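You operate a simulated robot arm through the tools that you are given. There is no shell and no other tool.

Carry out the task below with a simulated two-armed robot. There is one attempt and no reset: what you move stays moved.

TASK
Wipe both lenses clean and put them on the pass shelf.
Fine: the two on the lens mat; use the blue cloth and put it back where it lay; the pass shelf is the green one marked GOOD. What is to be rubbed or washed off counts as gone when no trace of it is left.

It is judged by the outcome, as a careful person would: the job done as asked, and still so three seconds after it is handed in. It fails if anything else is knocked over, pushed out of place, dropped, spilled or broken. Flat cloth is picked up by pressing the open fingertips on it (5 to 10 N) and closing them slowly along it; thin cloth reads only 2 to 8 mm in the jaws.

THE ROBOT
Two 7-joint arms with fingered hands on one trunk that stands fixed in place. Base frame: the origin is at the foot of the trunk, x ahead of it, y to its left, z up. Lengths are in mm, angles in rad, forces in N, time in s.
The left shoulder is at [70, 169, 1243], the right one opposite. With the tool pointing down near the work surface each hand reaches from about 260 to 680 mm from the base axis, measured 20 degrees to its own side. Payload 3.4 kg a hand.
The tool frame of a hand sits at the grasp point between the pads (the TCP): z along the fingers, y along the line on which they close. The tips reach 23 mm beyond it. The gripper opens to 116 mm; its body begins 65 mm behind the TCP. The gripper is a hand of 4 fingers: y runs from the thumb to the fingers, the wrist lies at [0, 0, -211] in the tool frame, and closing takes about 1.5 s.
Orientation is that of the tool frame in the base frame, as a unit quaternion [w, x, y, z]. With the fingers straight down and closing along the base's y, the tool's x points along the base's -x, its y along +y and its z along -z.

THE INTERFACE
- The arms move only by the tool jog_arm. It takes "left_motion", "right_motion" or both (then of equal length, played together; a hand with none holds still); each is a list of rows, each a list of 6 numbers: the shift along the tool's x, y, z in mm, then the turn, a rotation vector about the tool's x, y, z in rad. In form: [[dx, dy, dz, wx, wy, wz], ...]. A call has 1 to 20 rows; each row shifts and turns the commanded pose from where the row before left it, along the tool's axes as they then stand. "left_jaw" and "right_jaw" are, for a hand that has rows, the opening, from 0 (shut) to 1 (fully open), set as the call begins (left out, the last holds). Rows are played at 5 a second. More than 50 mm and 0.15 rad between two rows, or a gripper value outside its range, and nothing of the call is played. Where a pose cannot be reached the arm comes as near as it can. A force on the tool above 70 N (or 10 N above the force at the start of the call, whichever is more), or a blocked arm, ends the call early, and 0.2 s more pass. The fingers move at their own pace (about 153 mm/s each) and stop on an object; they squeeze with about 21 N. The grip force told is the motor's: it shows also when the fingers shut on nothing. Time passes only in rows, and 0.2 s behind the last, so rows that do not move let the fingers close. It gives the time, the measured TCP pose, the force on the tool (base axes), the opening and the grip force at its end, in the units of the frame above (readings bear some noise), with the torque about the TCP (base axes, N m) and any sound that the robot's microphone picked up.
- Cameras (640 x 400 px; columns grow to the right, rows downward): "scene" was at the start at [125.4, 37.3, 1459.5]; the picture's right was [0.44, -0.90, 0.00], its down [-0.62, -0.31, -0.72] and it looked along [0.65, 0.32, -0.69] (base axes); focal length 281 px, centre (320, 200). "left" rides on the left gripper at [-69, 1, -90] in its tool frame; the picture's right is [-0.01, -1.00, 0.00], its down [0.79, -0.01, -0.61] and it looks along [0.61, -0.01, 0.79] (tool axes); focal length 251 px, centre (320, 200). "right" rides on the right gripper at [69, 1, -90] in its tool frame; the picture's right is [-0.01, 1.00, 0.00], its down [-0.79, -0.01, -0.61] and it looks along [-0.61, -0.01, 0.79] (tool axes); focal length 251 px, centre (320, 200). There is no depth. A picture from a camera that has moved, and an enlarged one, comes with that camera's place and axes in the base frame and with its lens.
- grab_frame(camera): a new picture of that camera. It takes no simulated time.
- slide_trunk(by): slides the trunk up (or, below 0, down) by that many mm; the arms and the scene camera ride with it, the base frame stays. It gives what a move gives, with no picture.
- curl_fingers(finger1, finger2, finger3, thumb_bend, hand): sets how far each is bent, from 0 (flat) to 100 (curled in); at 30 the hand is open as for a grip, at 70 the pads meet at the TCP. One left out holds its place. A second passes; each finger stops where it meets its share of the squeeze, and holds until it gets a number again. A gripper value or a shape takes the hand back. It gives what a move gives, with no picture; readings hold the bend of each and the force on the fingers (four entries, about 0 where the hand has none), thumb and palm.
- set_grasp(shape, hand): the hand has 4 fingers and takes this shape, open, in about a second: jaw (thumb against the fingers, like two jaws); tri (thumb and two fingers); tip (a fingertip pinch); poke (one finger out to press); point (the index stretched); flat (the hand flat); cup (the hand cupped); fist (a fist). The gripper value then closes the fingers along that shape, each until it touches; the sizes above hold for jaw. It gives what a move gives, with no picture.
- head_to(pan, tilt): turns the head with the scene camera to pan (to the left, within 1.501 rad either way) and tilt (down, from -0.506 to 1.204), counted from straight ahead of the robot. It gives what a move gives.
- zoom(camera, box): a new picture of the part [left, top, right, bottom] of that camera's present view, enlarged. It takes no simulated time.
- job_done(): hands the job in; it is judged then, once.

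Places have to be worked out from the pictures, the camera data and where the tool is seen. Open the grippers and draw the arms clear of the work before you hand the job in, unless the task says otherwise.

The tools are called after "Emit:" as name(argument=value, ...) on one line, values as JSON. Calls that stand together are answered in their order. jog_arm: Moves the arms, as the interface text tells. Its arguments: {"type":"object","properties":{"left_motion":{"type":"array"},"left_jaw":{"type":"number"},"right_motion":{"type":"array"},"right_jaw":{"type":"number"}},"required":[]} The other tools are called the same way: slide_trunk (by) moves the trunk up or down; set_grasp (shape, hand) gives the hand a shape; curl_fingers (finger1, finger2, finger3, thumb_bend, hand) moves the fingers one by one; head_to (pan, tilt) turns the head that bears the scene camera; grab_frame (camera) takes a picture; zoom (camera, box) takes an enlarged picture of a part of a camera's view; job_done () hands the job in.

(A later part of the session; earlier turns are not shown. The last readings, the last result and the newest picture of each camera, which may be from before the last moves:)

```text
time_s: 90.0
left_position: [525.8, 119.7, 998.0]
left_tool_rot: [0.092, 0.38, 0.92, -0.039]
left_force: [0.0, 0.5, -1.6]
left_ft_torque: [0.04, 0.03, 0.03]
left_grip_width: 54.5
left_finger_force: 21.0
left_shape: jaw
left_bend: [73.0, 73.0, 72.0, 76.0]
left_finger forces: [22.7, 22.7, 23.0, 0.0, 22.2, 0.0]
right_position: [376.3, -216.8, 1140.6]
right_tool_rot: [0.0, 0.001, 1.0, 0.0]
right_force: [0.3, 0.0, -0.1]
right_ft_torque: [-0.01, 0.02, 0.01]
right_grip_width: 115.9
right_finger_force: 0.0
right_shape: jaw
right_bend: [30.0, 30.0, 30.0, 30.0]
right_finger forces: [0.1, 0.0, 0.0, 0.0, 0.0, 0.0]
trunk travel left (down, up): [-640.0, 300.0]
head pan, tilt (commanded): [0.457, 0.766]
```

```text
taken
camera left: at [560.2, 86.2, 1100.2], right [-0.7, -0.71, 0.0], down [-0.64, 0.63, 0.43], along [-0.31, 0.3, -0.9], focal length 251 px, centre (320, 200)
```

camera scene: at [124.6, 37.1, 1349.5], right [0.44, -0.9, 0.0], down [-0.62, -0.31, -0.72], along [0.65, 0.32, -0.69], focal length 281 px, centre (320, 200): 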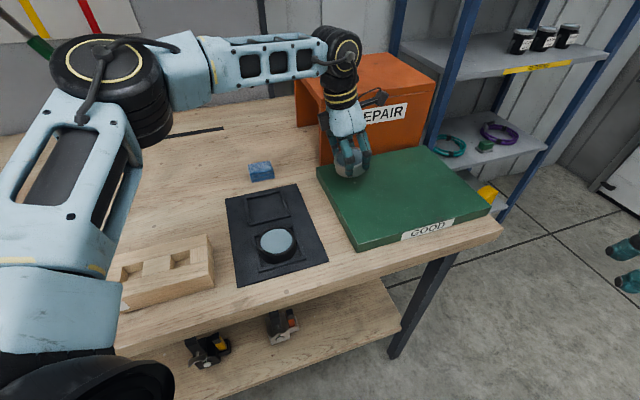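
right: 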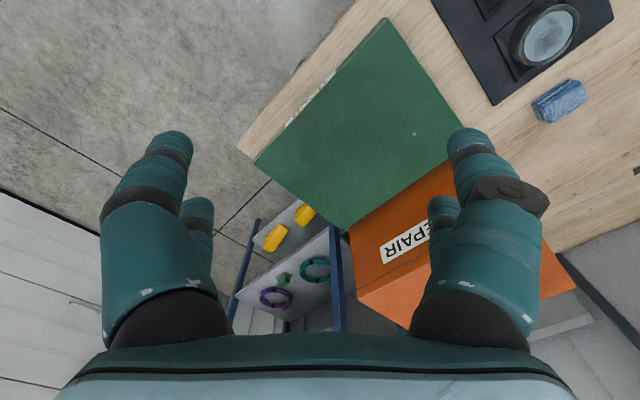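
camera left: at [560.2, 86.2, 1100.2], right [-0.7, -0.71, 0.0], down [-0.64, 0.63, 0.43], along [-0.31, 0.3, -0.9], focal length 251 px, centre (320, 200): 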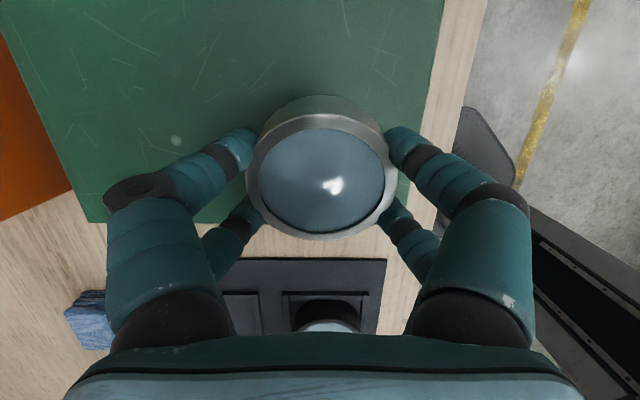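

Both shelf spots are reachable with the tilted hand. I carry lens A back above its nest and level the hand.

Emit:
jog_arm(left_motion=[[-6, 0, -29.4, 0, 0, 0], [-6, 0, -29.4, 0, 0, 0], [32.2, 17.7, -6.5, 0, 0, 0], [32.2, 17.7, -6.5, 0, 0, 0], [32.2, 17.7, -6.5, 0, 0, 0], [32.2, 17.7, -6.5, 0, 0, 0], [32.2, 17.7, -6.5, 0, 0, 0], [32.2, 17.7, -6.5, 0, 0, 0], [0, 0, 0, 0, 0.1, 0], [0, 0, 0, 0, 0.1, 0], [0, 0, 0, 0, 0, 0]])

Emit:
grab_frame(camera="left")

Emit:
zoom(camera="scene", box=[200, 100, 340, 290])

```text
time_s: 92.4
left_position: [460.7, 336.7, 1058.5]
left_tool_rot: [0.001, 0.383, 0.924, 0.0]
left_force: [0.0, 0.6, -2.0]
left_ft_torque: [-0.02, -0.01, 0.0]
left_grip_width: 54.3
left_finger_force: 21.1
left_shape: jaw
left_bend: [73.0, 73.0, 72.0, 76.0]
left_finger forces: [22.7, 22.5, 22.5, 0.1, 22.2, 0.0]
right_position: [374.3, -216.4, 1141.6]
right_tool_rot: [0.0, 0.001, 1.0, 0.0]
right_force: [-0.1, 0.0, -0.3]
right_ft_torque: [-0.01, 0.01, 0.0]
right_grip_width: 116.0
right_finger_force: 0.0
right_shape: jaw
right_bend: [30.0, 30.0, 30.0, 30.0]
right_finger forces: [0.0, 0.0, 0.0, 0.0, 0.0, 0.1]
trunk travel left (down, up): [-640.0, 300.0]
head pan, tilt (commanded): [0.457, 0.766]
```

```text
taken
camera left: at [508.9, 286.9, 1148.6], right [-0.7, -0.71, 0.0], down [-0.57, 0.56, 0.6], along [-0.43, 0.42, -0.8], focal length 251 px, centre (320, 200)
```

left: 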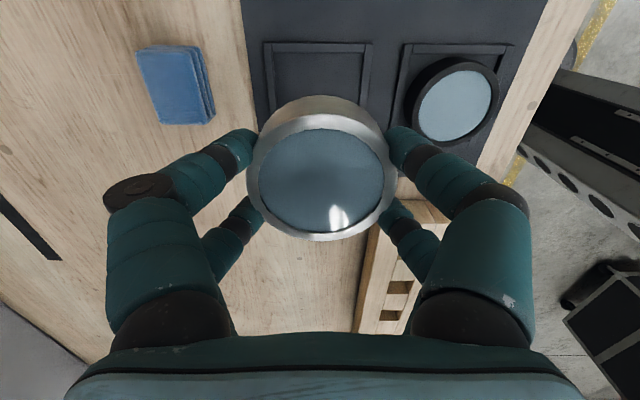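

```text
2.11 times, centred on (270, 195) of scene
camera zoom: at [125.0, 38.5, 1349.5], right [0.44, -0.9, 0.0], down [-0.62, -0.31, -0.72], along [0.65, 0.32, -0.69], focal length 592 px, centre (425, 210)
```

zoom: 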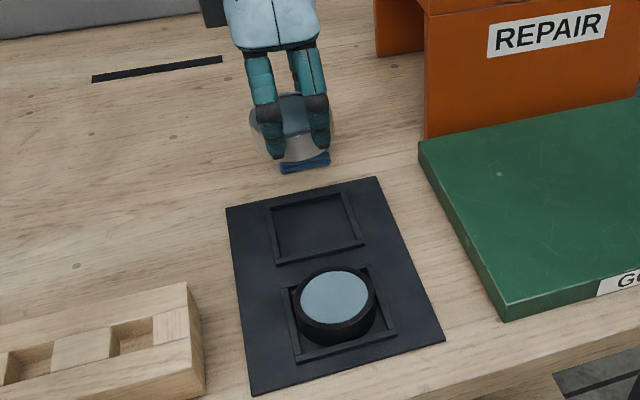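

The nest is directly below. I lower the lens to just above the nest floor.

Emit:
jog_arm(left_motion=[[-2, 1, 30, 0, 0, 0], [0, 0, 35, 0, 0, 0], [0, 0, 30, 0, 0, 0], [0, 0, 14, 0, 0, 0], [0, 0, 0, 0, 0, 0]])

Emit:
grab_frame(camera="left")

Emit:
zoom(camera="scene", box=[210, 140, 330, 260])

```text
time_s: 93.6
left_position: [462.9, 333.7, 951.7]
left_tool_rot: [0.001, 0.382, 0.924, -0.001]
left_force: [0.6, 0.4, -2.0]
left_ft_torque: [-0.01, -0.01, 0.01]
left_grip_width: 54.0
left_finger_force: 20.6
left_shape: jaw
left_bend: [73.0, 73.0, 72.0, 76.0]
left_finger forces: [22.7, 22.5, 22.5, 0.0, 22.3, 0.1]
right_position: [375.2, -218.4, 1140.4]
right_tool_rot: [0.001, 0.001, 1.0, 0.0]
right_force: [0.5, -0.1, 0.3]
right_ft_torque: [0.04, -0.02, -0.01]
right_grip_width: 116.3
right_finger_force: 0.1
right_shape: jaw
right_bend: [30.0, 30.0, 30.0, 30.0]
right_finger forces: [0.0, 0.0, 0.0, 0.1, 0.0, 0.0]
trunk travel left (down, up): [-640.0, 300.0]
head pan, tilt (commanded): [0.457, 0.766]
```

```text
taken
camera left: at [511.2, 284.8, 1041.2], right [-0.7, -0.71, 0.0], down [-0.57, 0.56, 0.6], along [-0.43, 0.42, -0.8], focal length 251 px, centre (320, 200)
```

left: 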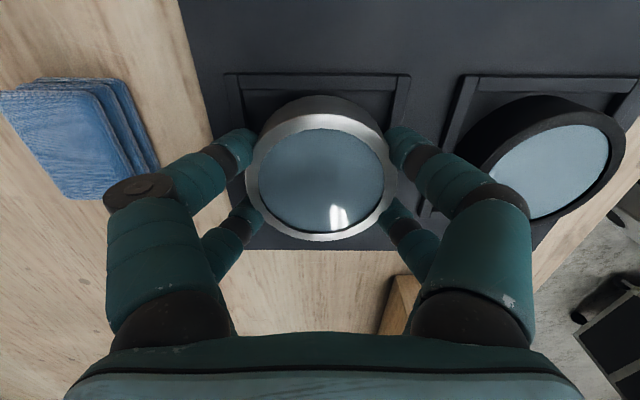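

```text
3.33 times, centred on (270, 200) of scene
camera zoom: at [125.5, 37.4, 1349.4], right [0.44, -0.9, 0.0], down [-0.62, -0.31, -0.72], along [0.65, 0.32, -0.69], focal length 938 px, centre (487, 200)
```

zoom: 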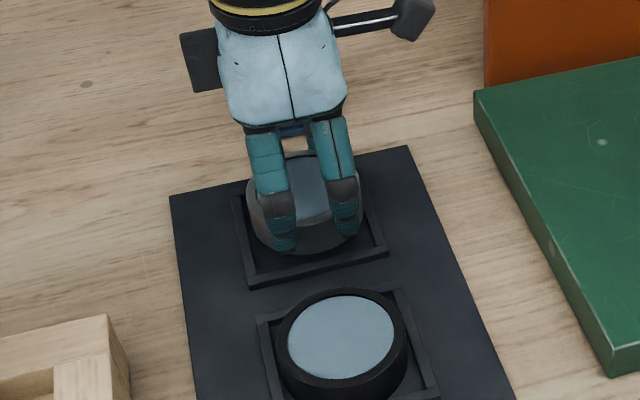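

The lens is entering the nest centrally. I lower in small steps until it touches the mat.

Emit:
jog_arm(left_motion=[[0, 0, 3, 0, 0, 0], [0, 0, 3, 0, 0, 0], [0, 0, 3, 0, 0, 0], [0, 0, 0, 0, 0, 0]])

Emit:
jog_arm(left_motion=[[0, 0, 1, 0, 0, 0], [0, 0, 1, 0, 0, 0], [0, 0, 0, 0, 0, 0]])

```text
time_s: 94.6
left_position: [462.2, 334.4, 940.5]
left_tool_rot: [0.001, 0.383, 0.924, 0.0]
left_force: [0.5, 0.3, -2.3]
left_ft_torque: [0.01, -0.02, 0.05]
left_grip_width: 54.3
left_finger_force: 21.4
left_shape: jaw
left_bend: [73.0, 73.0, 72.0, 76.0]
left_finger forces: [22.7, 22.5, 22.5, 0.1, 22.2, 0.0]
right_position: [377.5, -217.0, 1140.3]
right_tool_rot: [-0.001, 0.001, 1.0, 0.0]
right_force: [-0.1, -0.2, 0.7]
right_ft_torque: [-0.01, 0.0, -0.01]
right_grip_width: 115.9
right_finger_force: 0.1
right_shape: jaw
right_bend: [30.0, 30.0, 30.0, 30.0]
right_finger forces: [0.0, 0.0, 0.0, 0.0, 0.0, 0.0]
trunk travel left (down, up): [-640.0, 300.0]
head pan, tilt (commanded): [0.457, 0.766]
```

```text
time_s: 95.4
left_position: [462.8, 333.2, 938.5]
left_tool_rot: [0.001, 0.383, 0.924, 0.0]
left_force: [-0.3, 0.5, -0.9]
left_ft_torque: [0.01, 0.04, 0.02]
left_grip_width: 54.2
left_finger_force: 20.8
left_shape: jaw
left_bend: [73.0, 73.0, 72.0, 76.0]
left_finger forces: [22.9, 22.8, 22.6, 0.1, 22.1, 0.0]
right_position: [374.9, -217.2, 1141.3]
right_tool_rot: [0.0, 0.001, 1.0, 0.0]
right_force: [-1.6, 0.4, 0.5]
right_ft_torque: [0.03, 0.01, 0.03]
right_grip_width: 115.9
right_finger_force: 0.2
right_shape: jaw
right_bend: [30.0, 30.0, 30.0, 30.0]
right_finger forces: [0.0, 0.0, 0.0, 0.1, 0.0, 0.0]
trunk travel left (down, up): [-640.0, 300.0]
head pan, tilt (commanded): [0.457, 0.766]
```

The vertical load is starting to come off (−0.9 N, down from −2.1 N), so the lens is nearly touching. One more small step should seat it.

Emit:
jog_arm(left_motion=[[0, 0, 0.7, 0, 0, 0], [0, 0, 0, 0, 0, 0]])

```text
time_s: 96.0
left_position: [463.9, 332.4, 937.9]
left_tool_rot: [0.002, 0.383, 0.924, -0.001]
left_force: [0.4, 1.8, 2.1]
left_ft_torque: [-0.01, 0.04, 0.0]
left_grip_width: 54.0
left_finger_force: 20.5
left_shape: jaw
left_bend: [73.0, 73.0, 73.0, 76.0]
left_finger forces: [23.7, 23.5, 22.9, 0.0, 22.2, 0.1]
right_position: [375.1, -217.3, 1141.6]
right_tool_rot: [0.0, 0.001, 1.0, 0.0]
right_force: [-0.4, -0.6, 0.0]
right_ft_torque: [0.02, 0.01, -0.01]
right_grip_width: 116.0
right_finger_force: 0.1
right_shape: jaw
right_bend: [30.0, 30.0, 30.0, 30.0]
right_finger forces: [0.0, 0.1, 0.2, 0.1, 0.0, 0.0]
trunk travel left (down, up): [-640.0, 300.0]
head pan, tilt (commanded): [0.457, 0.766]
```

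The lens is seated at 2.1 N. I open, rise 40 mm, and tilt the hand −0.2 rad about its closing axis.

Emit:
jog_arm(left_motion=[[0, 0, 0, 0, 0, 0], [0, 0, 0, 0, 0, 0], [0, 0, 0, 0, 0, 0], [0, 0, -20, 0, 0, 0], [0, 0, -20, 0, 0, 0], [0, 0, 0, 0, -0.1, 0], [0, 0, 0, 0, -0.1, 0], [0, 0, 0, 0, 0, 0]], left_jaw=0.72)

Emit:
grab_frame(camera="left")

Emit:
zoom(camera="scene", box=[210, 140, 330, 260])

```text
time_s: 97.8
left_position: [464.5, 331.4, 979.2]
left_tool_rot: [0.093, 0.381, 0.919, -0.038]
left_force: [-0.3, -0.5, 0.7]
left_ft_torque: [-0.01, 0.01, 0.01]
left_grip_width: 83.3
left_finger_force: 0.1
left_shape: jaw
left_bend: [65.0, 65.0, 65.0, 65.0]
left_finger forces: [0.1, 0.0, 0.0, 0.1, 0.0, 0.0]
right_position: [375.9, -218.6, 1141.3]
right_tool_rot: [0.0, 0.001, 1.0, 0.0]
right_force: [0.3, -1.1, -0.6]
right_ft_torque: [0.04, 0.02, 0.02]
right_grip_width: 116.1
right_finger_force: 0.0
right_shape: jaw
right_bend: [30.0, 30.0, 30.0, 30.0]
right_finger forces: [0.0, 0.0, 0.1, 0.0, 0.0, 0.0]
trunk travel left (down, up): [-640.0, 300.0]
head pan, tilt (commanded): [0.457, 0.766]
```

```text
taken
camera left: at [497.7, 296.4, 1081.1], right [-0.7, -0.71, 0.0], down [-0.64, 0.63, 0.43], along [-0.31, 0.3, -0.9], focal length 251 px, centre (320, 200)
```

left: 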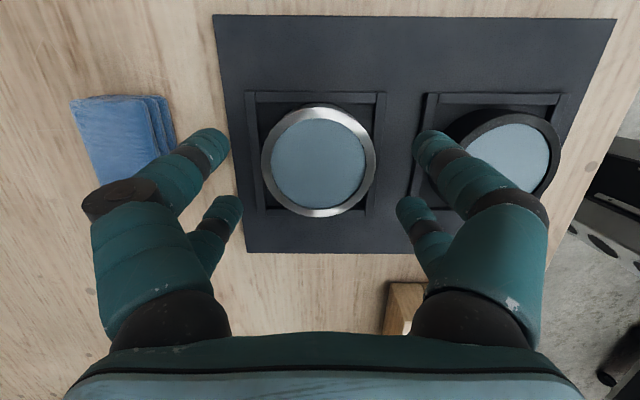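

```text
3.33 times, centred on (270, 200) of scene
camera zoom: at [125.8, 36.5, 1349.4], right [0.44, -0.9, 0.0], down [-0.62, -0.31, -0.72], along [0.65, 0.32, -0.69], focal length 938 px, centre (487, 200)
```

zoom: 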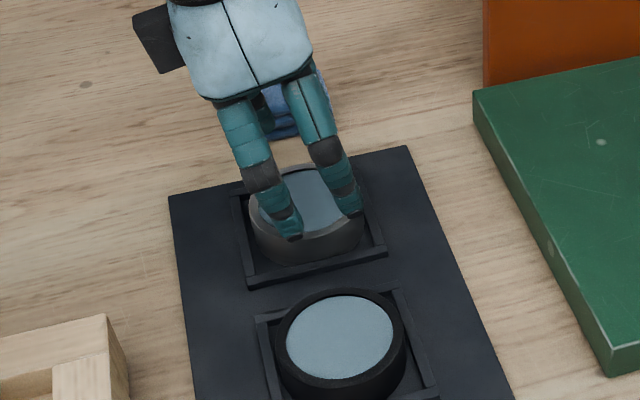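

Lens A is seated and centred. I descend tilted to the grasp height, compensating so the fingertips straddle the lens centre.

Emit:
jog_arm(left_motion=[[5, -0.5, 14, 0, 0, 0], [4, 0, 13, 0, 0, 0], [3, 0, 7, 0, 0, 0], [0, 0, 3, 0, 0, 0], [0, 0, 0, 0, 0, 0]])

Emit:
grab_frame(camera="left")

Emit:
zoom(camera="scene", box=[210, 140, 330, 260])

```text
time_s: 99.0
left_position: [460.2, 336.2, 941.4]
left_tool_rot: [0.093, 0.381, 0.919, -0.039]
left_force: [0.9, 0.0, -0.5]
left_ft_torque: [0.02, 0.04, -0.01]
left_grip_width: 83.1
left_finger_force: 0.1
left_shape: jaw
left_bend: [65.0, 65.0, 65.0, 65.0]
left_finger forces: [0.0, 0.1, 0.1, 0.1, 0.0, 0.1]
right_position: [375.7, -218.4, 1141.2]
right_tool_rot: [0.0, 0.001, 1.0, 0.0]
right_force: [-0.6, 0.2, 0.0]
right_ft_torque: [0.0, -0.03, 0.01]
right_grip_width: 115.7
right_finger_force: 0.0
right_shape: jaw
right_bend: [30.0, 30.0, 30.0, 30.0]
right_finger forces: [0.0, 0.0, 0.0, 0.0, 0.0, 0.0]
trunk travel left (down, up): [-640.0, 300.0]
head pan, tilt (commanded): [0.457, 0.766]
```

```text
taken
camera left: at [493.8, 300.1, 1042.7], right [-0.7, -0.71, 0.0], down [-0.64, 0.63, 0.43], along [-0.31, 0.3, -0.9], focal length 251 px, centre (320, 200)
```

left: 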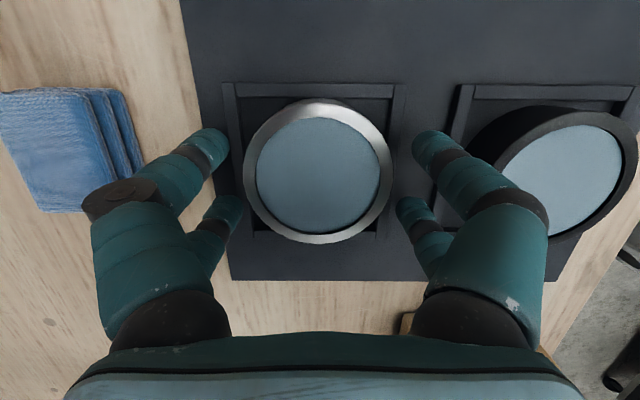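

```text
3.33 times, centred on (270, 200) of scene
camera zoom: at [125.3, 37.2, 1349.5], right [0.44, -0.9, 0.0], down [-0.62, -0.31, -0.72], along [0.65, 0.32, -0.69], focal length 938 px, centre (487, 200)
```

zoom: 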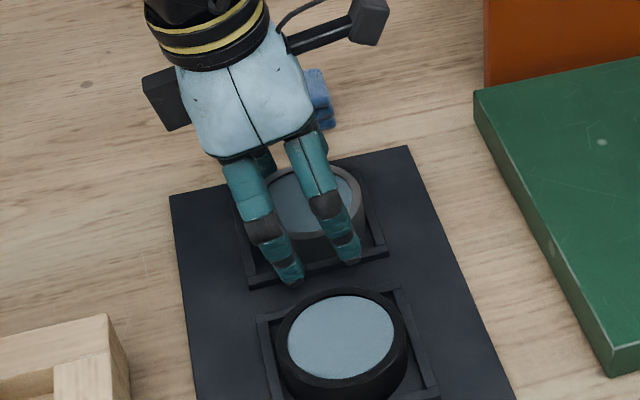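

The fingers straddle the lens evenly with no contact. I close the jaws on the ring.

Emit:
jog_arm(left_motion=[[0, 0, 0, 0, 0, 0], [0, 0, 0, 0, 0, 0], [0, 0, 0, 0, 0, 0], [0, 0, 0, 0, 0, 0], [0, 0, 0, 0, 0, 0], [0, 0, 0, 0, 0, 0], [0, 0, 0, 0, 0, 0]], left_jaw=0.42)

Emit:
grab_frame(camera="left")

Emit:
zoom(camera="scene", box=[210, 140, 330, 260])

```text
time_s: 100.6
left_position: [459.8, 335.0, 940.6]
left_tool_rot: [0.093, 0.381, 0.919, -0.039]
left_force: [0.2, 0.6, 0.5]
left_ft_torque: [0.04, 0.03, 0.0]
left_grip_width: 55.7
left_finger_force: 21.1
left_shape: jaw
left_bend: [72.0, 73.0, 73.0, 75.0]
left_finger forces: [19.9, 19.7, 18.9, 0.1, 18.9, 0.0]
right_position: [376.8, -217.7, 1140.9]
right_tool_rot: [0.0, 0.001, 1.0, 0.0]
right_force: [-0.9, -0.5, 0.2]
right_ft_torque: [-0.04, -0.01, -0.02]
right_grip_width: 115.9
right_finger_force: 0.0
right_shape: jaw
right_bend: [30.0, 30.0, 30.0, 30.0]
right_finger forces: [0.0, 0.1, 0.0, 0.1, 0.1, 0.0]
trunk travel left (down, up): [-640.0, 300.0]
head pan, tilt (commanded): [0.457, 0.766]
```

```text
taken
camera left: at [493.9, 300.3, 1042.6], right [-0.7, -0.71, 0.0], down [-0.64, 0.63, 0.43], along [-0.31, 0.3, -0.9], focal length 251 px, centre (320, 200)
```

left: 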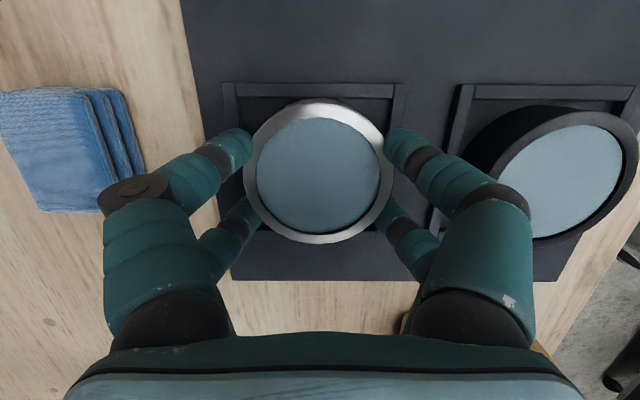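

```text
3.33 times, centred on (270, 200) of scene
camera zoom: at [125.4, 37.4, 1349.4], right [0.44, -0.9, 0.0], down [-0.62, -0.31, -0.72], along [0.65, 0.32, -0.69], focal length 938 px, centre (487, 200)
```

zoom: 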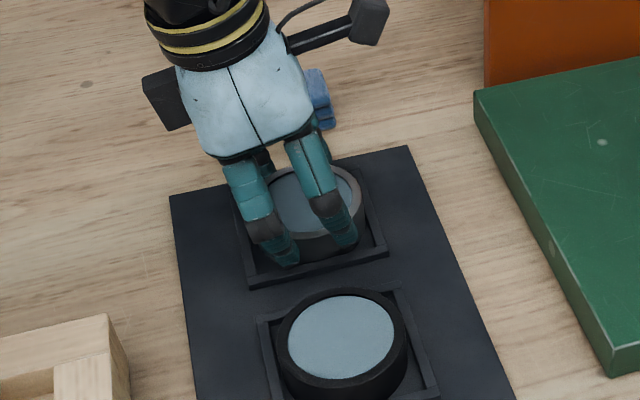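

Lens A is gripped while seated flat, all digits around 19 N. I lift straight up 75 mm.

Emit:
jog_arm(left_motion=[[-1, 0, -4.9, 0, 0, 0], [-1, 0, -4.9, 0, 0, 0], [-4, 0, -19.6, 0, 0, 0], [-4.5, 0, -22, 0, 0, 0], [-4.5, 0, -22, 0, 0, 0], [0, 0, 0, 0, 0, 0]])

Emit:
grab_frame(camera="left")

Emit:
zoom(camera="scene", box=[210, 100, 330, 260])

```text
time_s: 102.0
left_position: [458.0, 336.6, 1015.4]
left_tool_rot: [0.093, 0.381, 0.919, -0.038]
left_force: [0.2, 0.2, -3.0]
left_ft_torque: [-0.02, 0.05, 0.03]
left_grip_width: 55.6
left_finger_force: 21.2
left_shape: jaw
left_bend: [72.0, 73.0, 73.0, 76.0]
left_finger forces: [20.3, 19.9, 19.1, 0.0, 19.4, 0.2]
right_position: [377.1, -217.7, 1140.5]
right_tool_rot: [0.0, 0.001, 1.0, -0.001]
right_force: [-0.4, 0.6, -0.4]
right_ft_torque: [0.0, 0.01, -0.01]
right_grip_width: 115.8
right_finger_force: 0.0
right_shape: jaw
right_bend: [30.0, 30.0, 30.0, 30.0]
right_finger forces: [0.0, 0.1, 0.0, 0.1, 0.0, 0.1]
trunk travel left (down, up): [-640.0, 300.0]
head pan, tilt (commanded): [0.457, 0.766]
```

```text
taken
camera left: at [493.2, 301.4, 1117.5], right [-0.7, -0.71, 0.0], down [-0.64, 0.63, 0.43], along [-0.31, 0.3, -0.9], focal length 251 px, centre (320, 200)
```

left: 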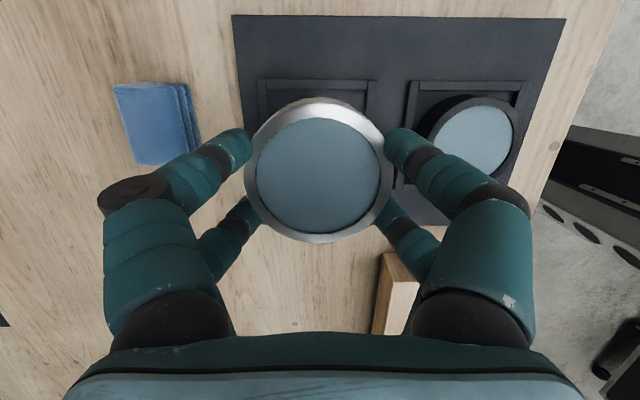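

```text
2.50 times, centred on (270, 180) of scene
camera zoom: at [125.8, 37.6, 1349.4], right [0.44, -0.9, 0.0], down [-0.62, -0.31, -0.72], along [0.65, 0.32, -0.69], focal length 703 px, centre (445, 250)
```

zoom: 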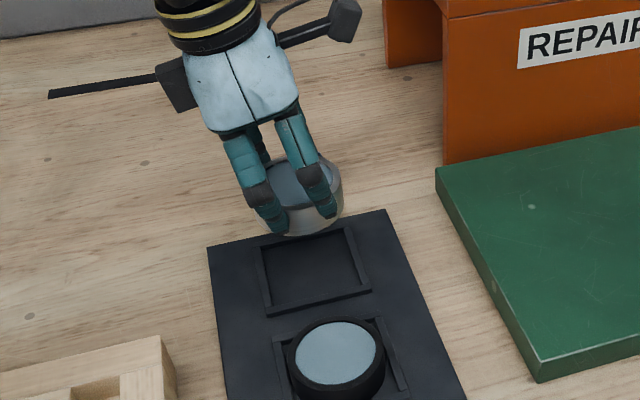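

The lens is held level with no slip. I carry it to the far shelf spot, with the lens centre aimed at (599.5,193).

Emit:
jog_arm(left_motion=[[-20, 0, 4, 0, 0, 0], [-32, -0.3, 7, 0, 0, 0], [-35, -0.3, 9, 0, 0, 0], [-35, -0.3, 9, 0, 0, 0], [-33, -0.3, 11, 0, 0, 0], [-22, -0.3, 8, 0, 0, 0], [-13.4, 0, 6, 0, 0, 0], [0, 0, 0, 0, 0, 0]])

Emit:
grab_frame(camera="left")

Emit:
zoom(camera="scene", box=[280, 80, 480, 260])

```text
time_s: 103.8
left_position: [597.7, 195.1, 1000.1]
left_tool_rot: [0.093, 0.38, 0.919, -0.039]
left_force: [-0.1, -0.1, -2.5]
left_ft_torque: [0.01, -0.02, -0.02]
left_grip_width: 55.5
left_finger_force: 20.6
left_shape: jaw
left_bend: [72.0, 73.0, 73.0, 76.0]
left_finger forces: [20.9, 20.7, 19.8, 0.0, 19.8, 0.0]
right_position: [374.7, -218.4, 1140.5]
right_tool_rot: [-0.001, 0.002, 1.0, 0.0]
right_force: [0.0, 0.5, 0.2]
right_ft_torque: [-0.02, -0.04, -0.02]
right_grip_width: 116.0
right_finger_force: 0.0
right_shape: jaw
right_bend: [30.0, 30.0, 30.0, 30.0]
right_finger forces: [0.0, 0.0, 0.1, 0.0, 0.1, 0.0]
trunk travel left (down, up): [-640.0, 300.0]
head pan, tilt (commanded): [0.457, 0.766]
```

```text
taken
camera left: at [632.1, 159.7, 1101.4], right [-0.7, -0.71, 0.0], down [-0.64, 0.63, 0.43], along [-0.31, 0.3, -0.9], focal length 251 px, centre (320, 200)
```

left: 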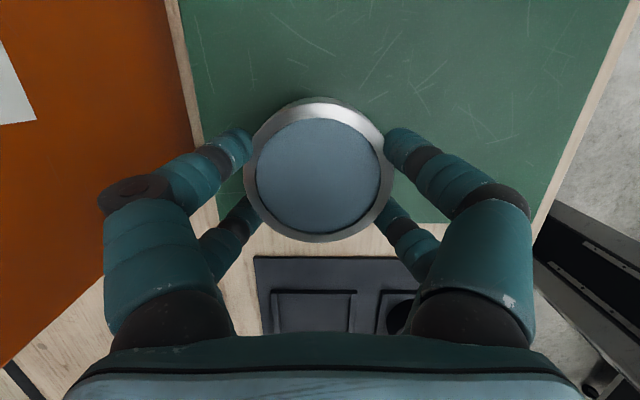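

```text
2.22 times, centred on (380, 170) of scene
camera zoom: at [125.4, 37.3, 1349.4], right [0.44, -0.9, 0.0], down [-0.62, -0.31, -0.72], along [0.65, 0.32, -0.69], focal length 625 px, centre (187, 267)
```

zoom: 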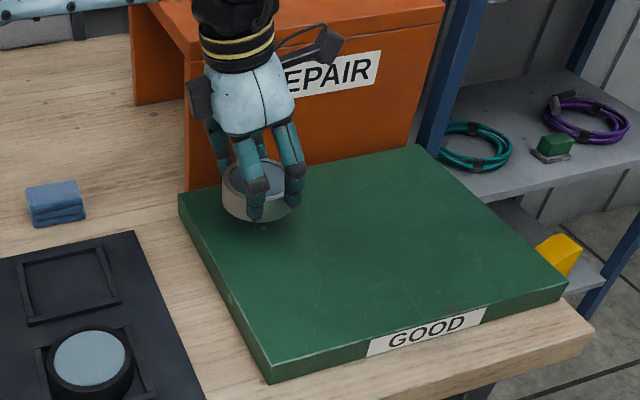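

Slab edges check out against this view. I shift 8 mm away from the orange box and lower to just above the slab.

Emit:
jog_arm(left_motion=[[2, -8, 9.8, 0, 0, 0], [2, 0, 9.8, 0, 0, 0], [1.4, 0, 6.9, 0, 0, 0], [0, 0, 0, 0, 0, 0]])

Emit:
zoom(camera="scene", box=[300, 110, 400, 200])

```text
time_s: 104.8
left_position: [592.5, 189.6, 972.2]
left_tool_rot: [0.094, 0.381, 0.919, -0.039]
left_force: [0.0, -0.6, -1.8]
left_ft_torque: [-0.01, 0.04, -0.01]
left_grip_width: 55.3
left_finger_force: 20.8
left_shape: jaw
left_bend: [72.0, 73.0, 73.0, 76.0]
left_finger forces: [21.0, 20.8, 19.7, 0.0, 19.8, 0.1]
right_position: [375.7, -217.5, 1141.2]
right_tool_rot: [0.001, 0.0, 1.0, 0.0]
right_force: [0.4, -0.9, -0.2]
right_ft_torque: [0.02, -0.01, 0.0]
right_grip_width: 115.9
right_finger_force: 0.1
right_shape: jaw
right_bend: [30.0, 30.0, 30.0, 30.0]
right_finger forces: [0.0, 0.0, 0.1, 0.0, 0.1, 0.1]
trunk travel left (down, up): [-640.0, 300.0]
head pan, tilt (commanded): [0.457, 0.766]
```

```text
4.44 times, centred on (350, 155) of scene
camera zoom: at [125.6, 37.2, 1349.4], right [0.44, -0.9, 0.0], down [-0.62, -0.31, -0.72], along [0.65, 0.32, -0.69], focal length 1250 px, centre (187, 400)
```

zoom: 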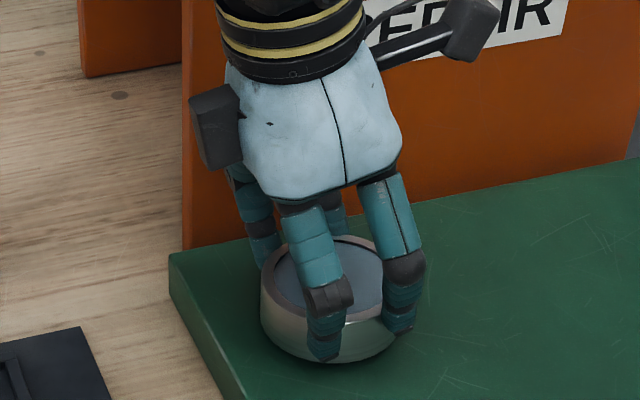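

It's just above the slab and reads level. I lower in small steps to feel contact.

Emit:
jog_arm(left_motion=[[0.4, 0, 2, 0, 0, 0], [0.4, 0, 2, 0, 0, 0], [0, 0, 0, 0, 0, 0]])

Emit:
jog_arm(left_motion=[[0.2, 0, 1, 0, 0, 0], [0.2, 0, 1, 0, 0, 0], [0, 0, 0, 0, 0, 0]])

```text
time_s: 105.6
left_position: [593.0, 189.3, 970.0]
left_tool_rot: [0.093, 0.381, 0.919, -0.039]
left_force: [-0.2, 0.3, -3.1]
left_ft_torque: [0.02, 0.0, -0.01]
left_grip_width: 55.0
left_finger_force: 21.0
left_shape: jaw
left_bend: [72.0, 73.0, 73.0, 76.0]
left_finger forces: [21.0, 20.8, 19.8, 0.0, 19.7, 0.0]
right_position: [375.8, -216.9, 1140.9]
right_tool_rot: [0.0, 0.0, 1.0, 0.0]
right_force: [-0.2, -0.4, -0.5]
right_ft_torque: [-0.01, 0.0, 0.0]
right_grip_width: 116.1
right_finger_force: 0.1
right_shape: jaw
right_bend: [30.0, 30.0, 30.0, 30.0]
right_finger forces: [0.0, 0.0, 0.1, 0.0, 0.0, 0.0]
trunk travel left (down, up): [-640.0, 300.0]
head pan, tilt (commanded): [0.457, 0.766]
```

```text
time_s: 106.4
left_position: [593.6, 189.7, 967.0]
left_tool_rot: [0.094, 0.381, 0.919, -0.038]
left_force: [0.0, -0.1, -1.5]
left_ft_torque: [0.05, 0.02, -0.01]
left_grip_width: 55.2
left_finger_force: 20.8
left_shape: jaw
left_bend: [72.0, 73.0, 73.0, 76.0]
left_finger forces: [21.0, 20.8, 19.8, 0.0, 19.9, 0.0]
right_position: [374.7, -218.4, 1141.2]
right_tool_rot: [0.0, 0.0, 1.0, 0.0]
right_force: [-0.9, 0.1, -0.1]
right_ft_torque: [0.01, -0.02, -0.02]
right_grip_width: 115.8
right_finger_force: 0.0
right_shape: jaw
right_bend: [30.0, 30.0, 30.0, 30.0]
right_finger forces: [0.0, 0.1, 0.0, 0.1, 0.1, 0.0]
trunk travel left (down, up): [-640.0, 300.0]
head pan, tilt (commanded): [0.457, 0.766]
```

No contact yet at 967, so I continue in 1 mm steps.

Emit:
jog_arm(left_motion=[[0.2, 0, 1, 0, 0, 0], [0, 0, 0, 0, 0, 0]])

Emit:
jog_arm(left_motion=[[0.2, 0, 1, 0, 0, 0], [0, 0, 0, 0, 0, 0]])

```text
time_s: 107.0
left_position: [592.1, 189.0, 966.2]
left_tool_rot: [0.095, 0.381, 0.919, -0.038]
left_force: [0.2, -0.2, -2.5]
left_ft_torque: [0.01, 0.03, -0.03]
left_grip_width: 55.5
left_finger_force: 20.9
left_shape: jaw
left_bend: [72.0, 73.0, 73.0, 76.0]
left_finger forces: [21.1, 20.8, 19.9, 0.0, 19.8, 0.1]
right_position: [376.4, -217.9, 1141.5]
right_tool_rot: [0.0, 0.001, 1.0, 0.001]
right_force: [0.5, -0.4, -0.5]
right_ft_torque: [-0.02, 0.05, -0.04]
right_grip_width: 116.1
right_finger_force: 0.1
right_shape: jaw
right_bend: [30.0, 30.0, 30.0, 30.0]
right_finger forces: [0.0, 0.0, 0.0, 0.0, 0.0, 0.1]
trunk travel left (down, up): [-640.0, 300.0]
head pan, tilt (commanded): [0.457, 0.766]
```

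```text
time_s: 107.6
left_position: [592.1, 189.6, 964.8]
left_tool_rot: [0.094, 0.38, 0.919, -0.037]
left_force: [1.8, -0.3, 1.9]
left_ft_torque: [0.09, 0.09, -0.04]
left_grip_width: 55.4
left_finger_force: 21.5
left_shape: jaw
left_bend: [72.0, 73.0, 73.0, 76.0]
left_finger forces: [21.9, 21.4, 20.2, 0.0, 20.1, 0.0]
right_position: [375.1, -218.1, 1140.7]
right_tool_rot: [0.0, 0.001, 1.0, -0.001]
right_force: [-0.3, -0.7, 0.8]
right_ft_torque: [0.02, 0.01, 0.03]
right_grip_width: 116.0
right_finger_force: 0.0
right_shape: jaw
right_bend: [30.0, 30.0, 30.0, 30.0]
right_finger forces: [0.0, 0.1, 0.1, 0.0, 0.1, 0.0]
trunk travel left (down, up): [-640.0, 300.0]
head pan, tilt (commanded): [0.457, 0.766]
```

There is contact with the slab (Fz +1.9 N). I open the jaws gently to 83 mm.

Emit:
jog_arm(left_motion=[[0, 0, 0, 0, 0, 0], [0, 0, 0, 0, 0, 0], [0, 0, 0, 0, 0, 0], [0, 0, 0, 0, 0, 0]], left_jaw=0.7)

Emit:
grab_frame(camera="left")

Emit:
zoom(camera="scene", box=[300, 110, 400, 200])

```text
time_s: 108.6
left_position: [591.1, 189.2, 964.1]
left_tool_rot: [0.094, 0.381, 0.919, -0.039]
left_force: [-0.2, 0.5, 0.1]
left_ft_torque: [0.0, -0.02, -0.02]
left_grip_width: 80.9
left_finger_force: 0.1
left_shape: jaw
left_bend: [67.0, 67.0, 67.0, 67.0]
left_finger forces: [0.0, 0.0, 0.0, 0.0, 0.0, 0.1]
right_position: [375.8, -217.7, 1141.7]
right_tool_rot: [0.0, 0.001, 1.0, 0.001]
right_force: [0.8, 0.3, -0.2]
right_ft_torque: [-0.01, -0.03, 0.01]
right_grip_width: 115.8
right_finger_force: 0.0
right_shape: jaw
right_bend: [30.0, 30.0, 30.0, 30.0]
right_finger forces: [0.0, 0.0, 0.0, 0.1, 0.0, 0.1]
trunk travel left (down, up): [-640.0, 300.0]
head pan, tilt (commanded): [0.457, 0.766]
```

```text
taken
camera left: at [626.5, 154.3, 1067.5], right [-0.7, -0.71, 0.0], down [-0.64, 0.63, 0.43], along [-0.31, 0.3, -0.9], focal length 251 px, centre (320, 200)
```

left: 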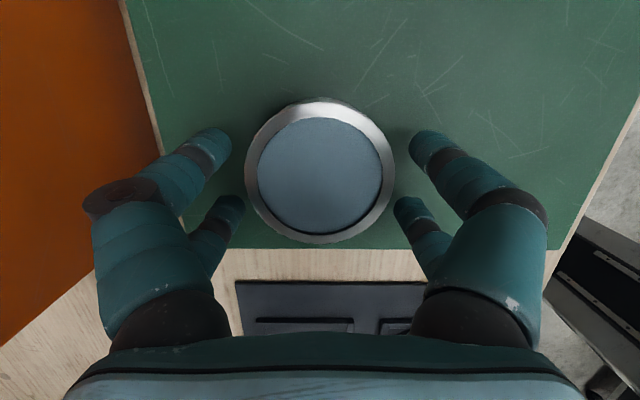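

```text
4.44 times, centred on (350, 155) of scene
camera zoom: at [125.4, 37.2, 1349.5], right [0.44, -0.9, 0.0], down [-0.62, -0.31, -0.72], along [0.65, 0.32, -0.69], focal length 1250 px, centre (187, 400)
```

zoom: 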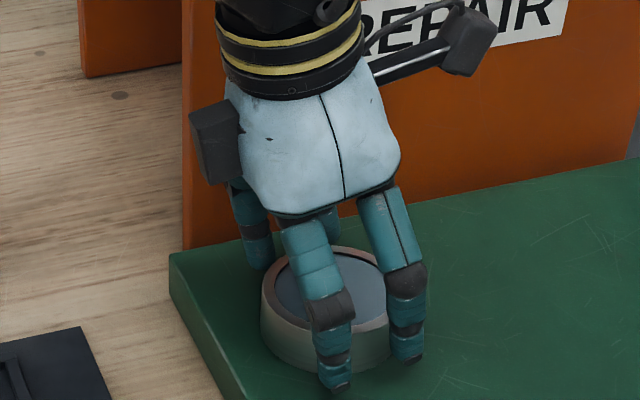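

Lens A stands on the slab, clear of all fingers. I retreat straight up.

Emit:
jog_arm(left_motion=[[-2, 0, -9.8, 0, 0, 0], [-4, 0, -19.6, 0, 0, 0], [-5, 0, -24.5, 0, 0, 0], [-5, 0, -24.5, 0, 0, 0], [0, 0, 0, 0, 0, 0]])

Emit:
grab_frame(camera="left")

Emit:
grab_frame(camera="scene")

```text
time_s: 109.8
left_position: [592.3, 188.3, 1045.5]
left_tool_rot: [0.093, 0.381, 0.919, -0.039]
left_force: [0.2, -0.3, 0.0]
left_ft_torque: [-0.02, 0.02, -0.02]
left_grip_width: 80.8
left_finger_force: 0.2
left_shape: jaw
left_bend: [67.0, 67.0, 67.0, 67.0]
left_finger forces: [0.0, 0.0, 0.0, 0.0, 0.1, 0.0]
right_position: [376.1, -218.3, 1142.0]
right_tool_rot: [0.0, 0.001, 1.0, 0.0]
right_force: [-0.3, -0.3, 0.3]
right_ft_torque: [-0.01, -0.01, -0.01]
right_grip_width: 116.3
right_finger_force: 0.1
right_shape: jaw
right_bend: [30.0, 30.0, 30.0, 30.0]
right_finger forces: [0.0, 0.0, 0.0, 0.1, 0.0, 0.1]
trunk travel left (down, up): [-640.0, 300.0]
head pan, tilt (commanded): [0.457, 0.766]
```

```text
taken
camera left: at [626.7, 154.0, 1147.2], right [-0.7, -0.71, 0.0], down [-0.64, 0.63, 0.43], along [-0.31, 0.3, -0.9], focal length 251 px, centre (320, 200)
```

left: 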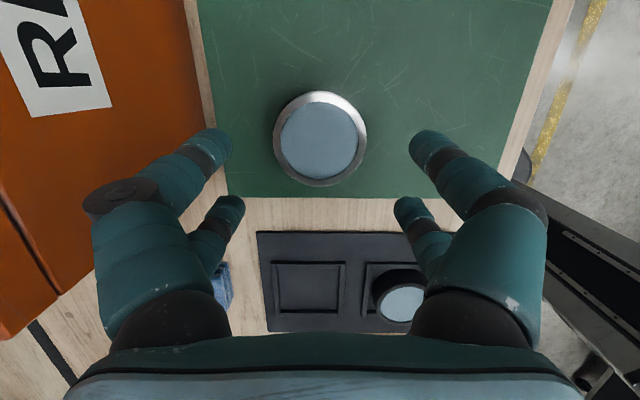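

```text
taken
camera scene: at [125.6, 37.2, 1349.4], right [0.44, -0.9, 0.0], down [-0.62, -0.31, -0.72], along [0.65, 0.32, -0.69], focal length 281 px, centre (320, 200)
```

scene: 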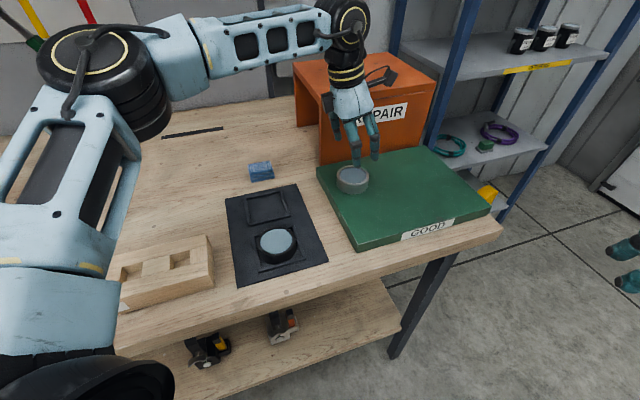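

Lens A stands safely on the GOOD slab at about (594.7,184.7). Now I move the tilted hand above lens B.

Emit:
jog_arm(left_motion=[[34, -17.6, 0.8, 0, 0, 0], [34, -17.6, 0.8, 0, 0, 0], [34, -17.6, 0.8, 0, 0, 0], [34, -17.6, 0.8, 0, 0, 0], [34, -17.6, 0.8, 0, 0, 0], [33.7, -17.3, 0.6, 0, 0, 0], [0, 0, 0, 0, 0, 0]])

Emit:
grab_frame(camera="left")

Emit:
zoom(camera="scene", box=[200, 150, 340, 290])

```text
time_s: 111.4
left_position: [378.8, 254.1, 998.9]
left_tool_rot: [0.094, 0.38, 0.919, -0.038]
left_force: [-0.2, 0.2, -0.8]
left_ft_torque: [0.0, 0.03, 0.0]
left_grip_width: 80.9
left_finger_force: 0.1
left_shape: jaw
left_bend: [67.0, 67.0, 67.0, 67.0]
left_finger forces: [0.0, 0.1, 0.1, 0.1, 0.0, 0.0]
right_position: [376.8, -217.7, 1142.3]
right_tool_rot: [0.0, 0.001, 1.0, 0.0]
right_force: [-0.2, -0.2, -0.4]
right_ft_torque: [0.04, 0.03, 0.02]
right_grip_width: 116.1
right_finger_force: 0.1
right_shape: jaw
right_bend: [30.0, 30.0, 30.0, 30.0]
right_finger forces: [0.0, 0.1, 0.0, 0.0, 0.0, 0.0]
trunk travel left (down, up): [-640.0, 300.0]
head pan, tilt (commanded): [0.457, 0.766]
```

```text
taken
camera left: at [412.9, 219.7, 1101.9], right [-0.7, -0.71, 0.0], down [-0.64, 0.63, 0.44], along [-0.31, 0.3, -0.9], focal length 251 px, centre (320, 200)
```

left: 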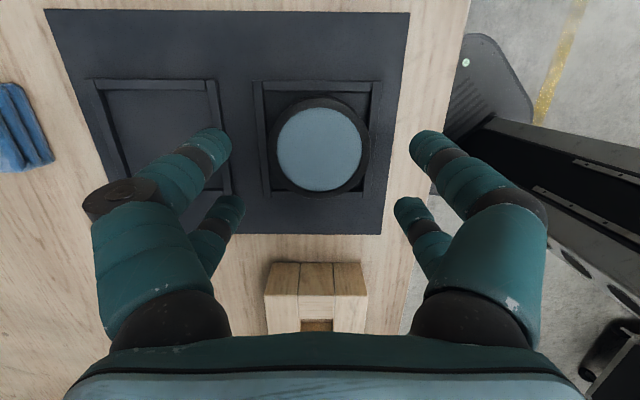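

```text
2.86 times, centred on (270, 220) of scene
camera zoom: at [126.2, 36.5, 1349.4], right [0.44, -0.9, 0.0], down [-0.62, -0.31, -0.72], along [0.65, 0.32, -0.69], focal length 804 px, centre (463, 143)
```

zoom: 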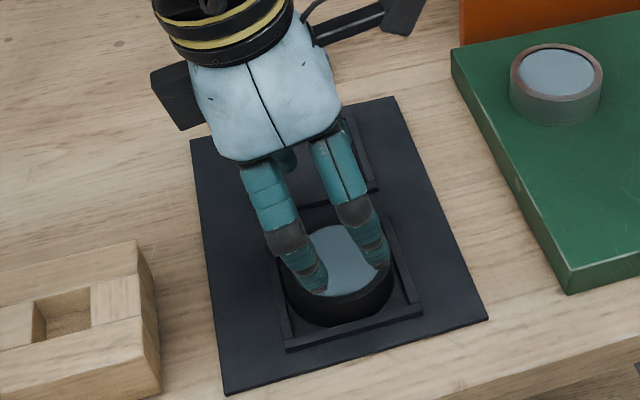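

Lens B measures at about (380,251.5), right under the tilted fingers. I descend to grasp height.

Emit:
jog_arm(left_motion=[[5, -0.8, 21, 0, 0, 0], [5, 0, 20, 0, 0, 0], [2.5, 0, 11, 0, 0, 0], [0.8, 0, 4.3, 0, 0, 0], [0, 0, 0, 0, 0, 0]])

Emit:
grab_frame(camera="left")

Emit:
zoom(camera="scene", box=[200, 170, 340, 290])

```text
time_s: 112.6
left_position: [375.6, 256.4, 943.4]
left_tool_rot: [0.093, 0.381, 0.919, -0.039]
left_force: [0.2, 0.1, -0.2]
left_ft_torque: [-0.02, -0.01, -0.02]
left_grip_width: 81.1
left_finger_force: 0.0
left_shape: jaw
left_bend: [67.0, 67.0, 67.0, 67.0]
left_finger forces: [0.1, 0.0, 0.0, 0.1, 0.1, 0.0]
right_position: [376.5, -217.7, 1140.2]
right_tool_rot: [0.0, 0.001, 1.0, 0.0]
right_force: [0.1, 1.0, -0.1]
right_ft_torque: [-0.02, 0.01, -0.01]
right_grip_width: 115.7
right_finger_force: 0.1
right_shape: jaw
right_bend: [30.0, 30.0, 30.0, 30.0]
right_finger forces: [0.1, 0.1, 0.0, 0.1, 0.0, 0.0]
trunk travel left (down, up): [-640.0, 300.0]
head pan, tilt (commanded): [0.457, 0.766]
```

```text
taken
camera left: at [409.6, 220.8, 1044.6], right [-0.7, -0.71, 0.0], down [-0.64, 0.63, 0.43], along [-0.31, 0.3, -0.9], focal length 251 px, centre (320, 200)
```

left: 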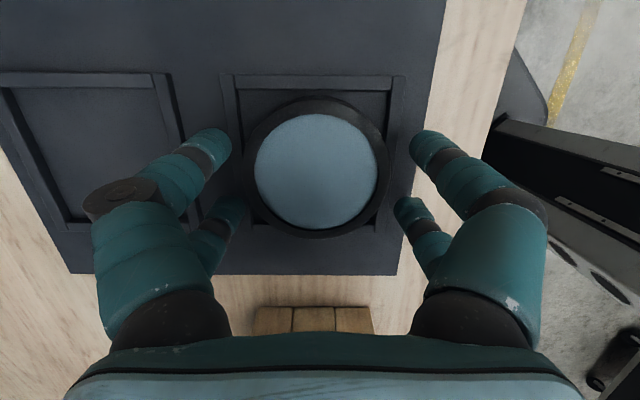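

```text
3.33 times, centred on (270, 230) of scene
camera zoom: at [125.4, 37.1, 1349.5], right [0.44, -0.9, 0.0], down [-0.62, -0.31, -0.72], along [0.65, 0.32, -0.69], focal length 938 px, centre (487, 100)
```

zoom: 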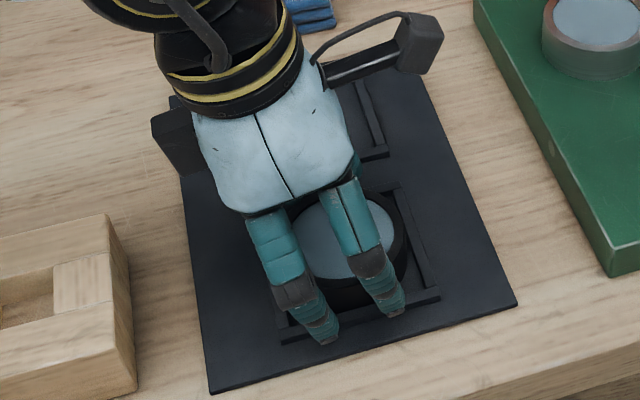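

The lens is nicely centred between the digits. I lower 2 mm more and close.

Emit:
jog_arm(left_motion=[[0.4, 0, 2, 0, 0, 0], [0, 0, 0, 0, 0, 0]])

Emit:
jog_arm(left_motion=[[0, 0, 0, 0, 0, 0], [0, 0, 0, 0, 0, 0], [0, 0, 0, 0, 0, 0], [0, 0, 0, 0, 0, 0], [0, 0, 0, 0, 0, 0], [0, 0, 0, 0, 0, 0], [0, 0, 0, 0, 0, 0]], left_jaw=0.42)

Emit:
grab_frame(camera="left")

```text
time_s: 113.2
left_position: [375.0, 257.6, 940.7]
left_tool_rot: [0.093, 0.381, 0.919, -0.038]
left_force: [0.8, -0.6, -0.9]
left_ft_torque: [0.02, -0.02, 0.0]
left_grip_width: 80.8
left_finger_force: 0.1
left_shape: jaw
left_bend: [67.0, 67.0, 67.0, 67.0]
left_finger forces: [0.0, 0.0, 0.0, 0.1, 0.0, 0.1]
right_position: [376.7, -219.0, 1141.5]
right_tool_rot: [0.001, 0.002, 1.0, 0.0]
right_force: [0.7, 0.6, -0.5]
right_ft_torque: [0.03, -0.02, 0.02]
right_grip_width: 115.9
right_finger_force: 0.1
right_shape: jaw
right_bend: [30.0, 30.0, 30.0, 30.0]
right_finger forces: [0.1, 0.0, 0.0, 0.0, 0.0, 0.0]
trunk travel left (down, up): [-640.0, 300.0]
head pan, tilt (commanded): [0.457, 0.766]
```

```text
time_s: 114.8
left_position: [375.8, 256.8, 940.5]
left_tool_rot: [0.094, 0.381, 0.919, -0.039]
left_force: [0.1, 1.0, 0.5]
left_ft_torque: [0.06, 0.05, -0.02]
left_grip_width: 56.0
left_finger_force: 21.2
left_shape: jaw
left_bend: [72.0, 73.0, 73.0, 75.0]
left_finger forces: [20.1, 19.6, 18.2, 0.0, 19.4, 0.0]
right_position: [375.1, -217.4, 1141.5]
right_tool_rot: [0.0, 0.0, 1.0, -0.001]
right_force: [0.5, -0.4, 0.1]
right_ft_torque: [0.0, 0.01, -0.01]
right_grip_width: 116.0
right_finger_force: 0.1
right_shape: jaw
right_bend: [30.0, 30.0, 30.0, 30.0]
right_finger forces: [0.1, 0.0, 0.0, 0.0, 0.0, 0.0]
trunk travel left (down, up): [-640.0, 300.0]
head pan, tilt (commanded): [0.457, 0.766]
```

```text
taken
camera left: at [409.6, 221.0, 1042.7], right [-0.7, -0.71, 0.0], down [-0.64, 0.63, 0.43], along [-0.31, 0.3, -0.9], focal length 251 px, centre (320, 200)
```

left: 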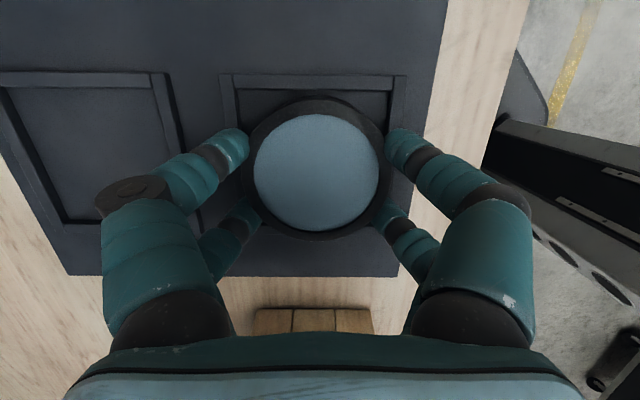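

Lens B is gripped at 56 mm with about 19 N on every digit. I lift it straight up 75 mm.

Emit:
jog_arm(left_motion=[[-1, 0, -4.9, 0, 0, 0], [-1, 0, -4.9, 0, 0, 0], [-4, 0, -19.6, 0, 0, 0], [-4.5, 0, -22, 0, 0, 0], [-4.5, 0, -22, 0, 0, 0], [0, 0, 0, 0, 0, 0]])

Emit:
grab_frame(camera="left")

Emit:
zoom(camera="scene", box=[200, 130, 400, 290])

```text
time_s: 116.2
left_position: [375.5, 255.8, 1015.7]
left_tool_rot: [0.093, 0.381, 0.919, -0.039]
left_force: [-0.7, 0.4, -2.5]
left_ft_torque: [0.02, 0.01, -0.01]
left_grip_width: 55.7
left_finger_force: 21.1
left_shape: jaw
left_bend: [72.0, 73.0, 73.0, 75.0]
left_finger forces: [20.6, 20.0, 18.2, 0.0, 20.1, 0.1]
right_position: [374.8, -217.2, 1141.4]
right_tool_rot: [0.0, 0.002, 1.0, 0.001]
right_force: [0.8, -0.2, 0.3]
right_ft_torque: [-0.02, 0.01, 0.01]
right_grip_width: 116.3
right_finger_force: 0.0
right_shape: jaw
right_bend: [30.0, 30.0, 30.0, 30.0]
right_finger forces: [0.1, 0.0, 0.0, 0.0, 0.0, 0.0]
trunk travel left (down, up): [-640.0, 300.0]
head pan, tilt (commanded): [0.457, 0.766]
```

```text
taken
camera left: at [409.7, 220.3, 1117.2], right [-0.7, -0.71, 0.0], down [-0.64, 0.63, 0.43], along [-0.31, 0.3, -0.9], focal length 251 px, centre (320, 200)
```

left: 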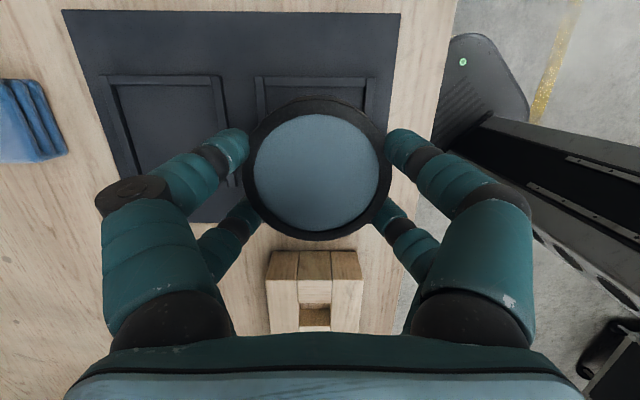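

```text
2.50 times, centred on (300, 210) of scene
camera zoom: at [125.8, 37.4, 1349.4], right [0.44, -0.9, 0.0], down [-0.62, -0.31, -0.72], along [0.65, 0.32, -0.69], focal length 703 px, centre (370, 175)
```

zoom: 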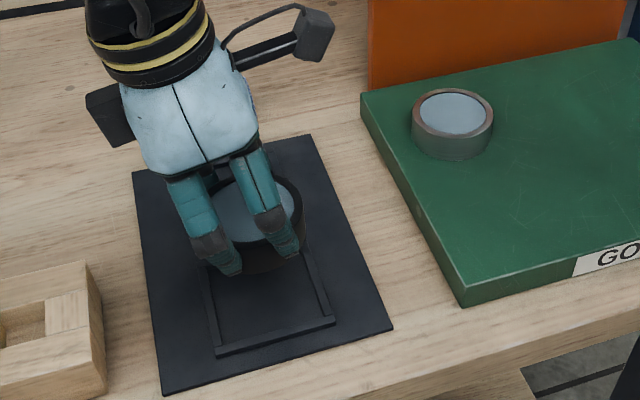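

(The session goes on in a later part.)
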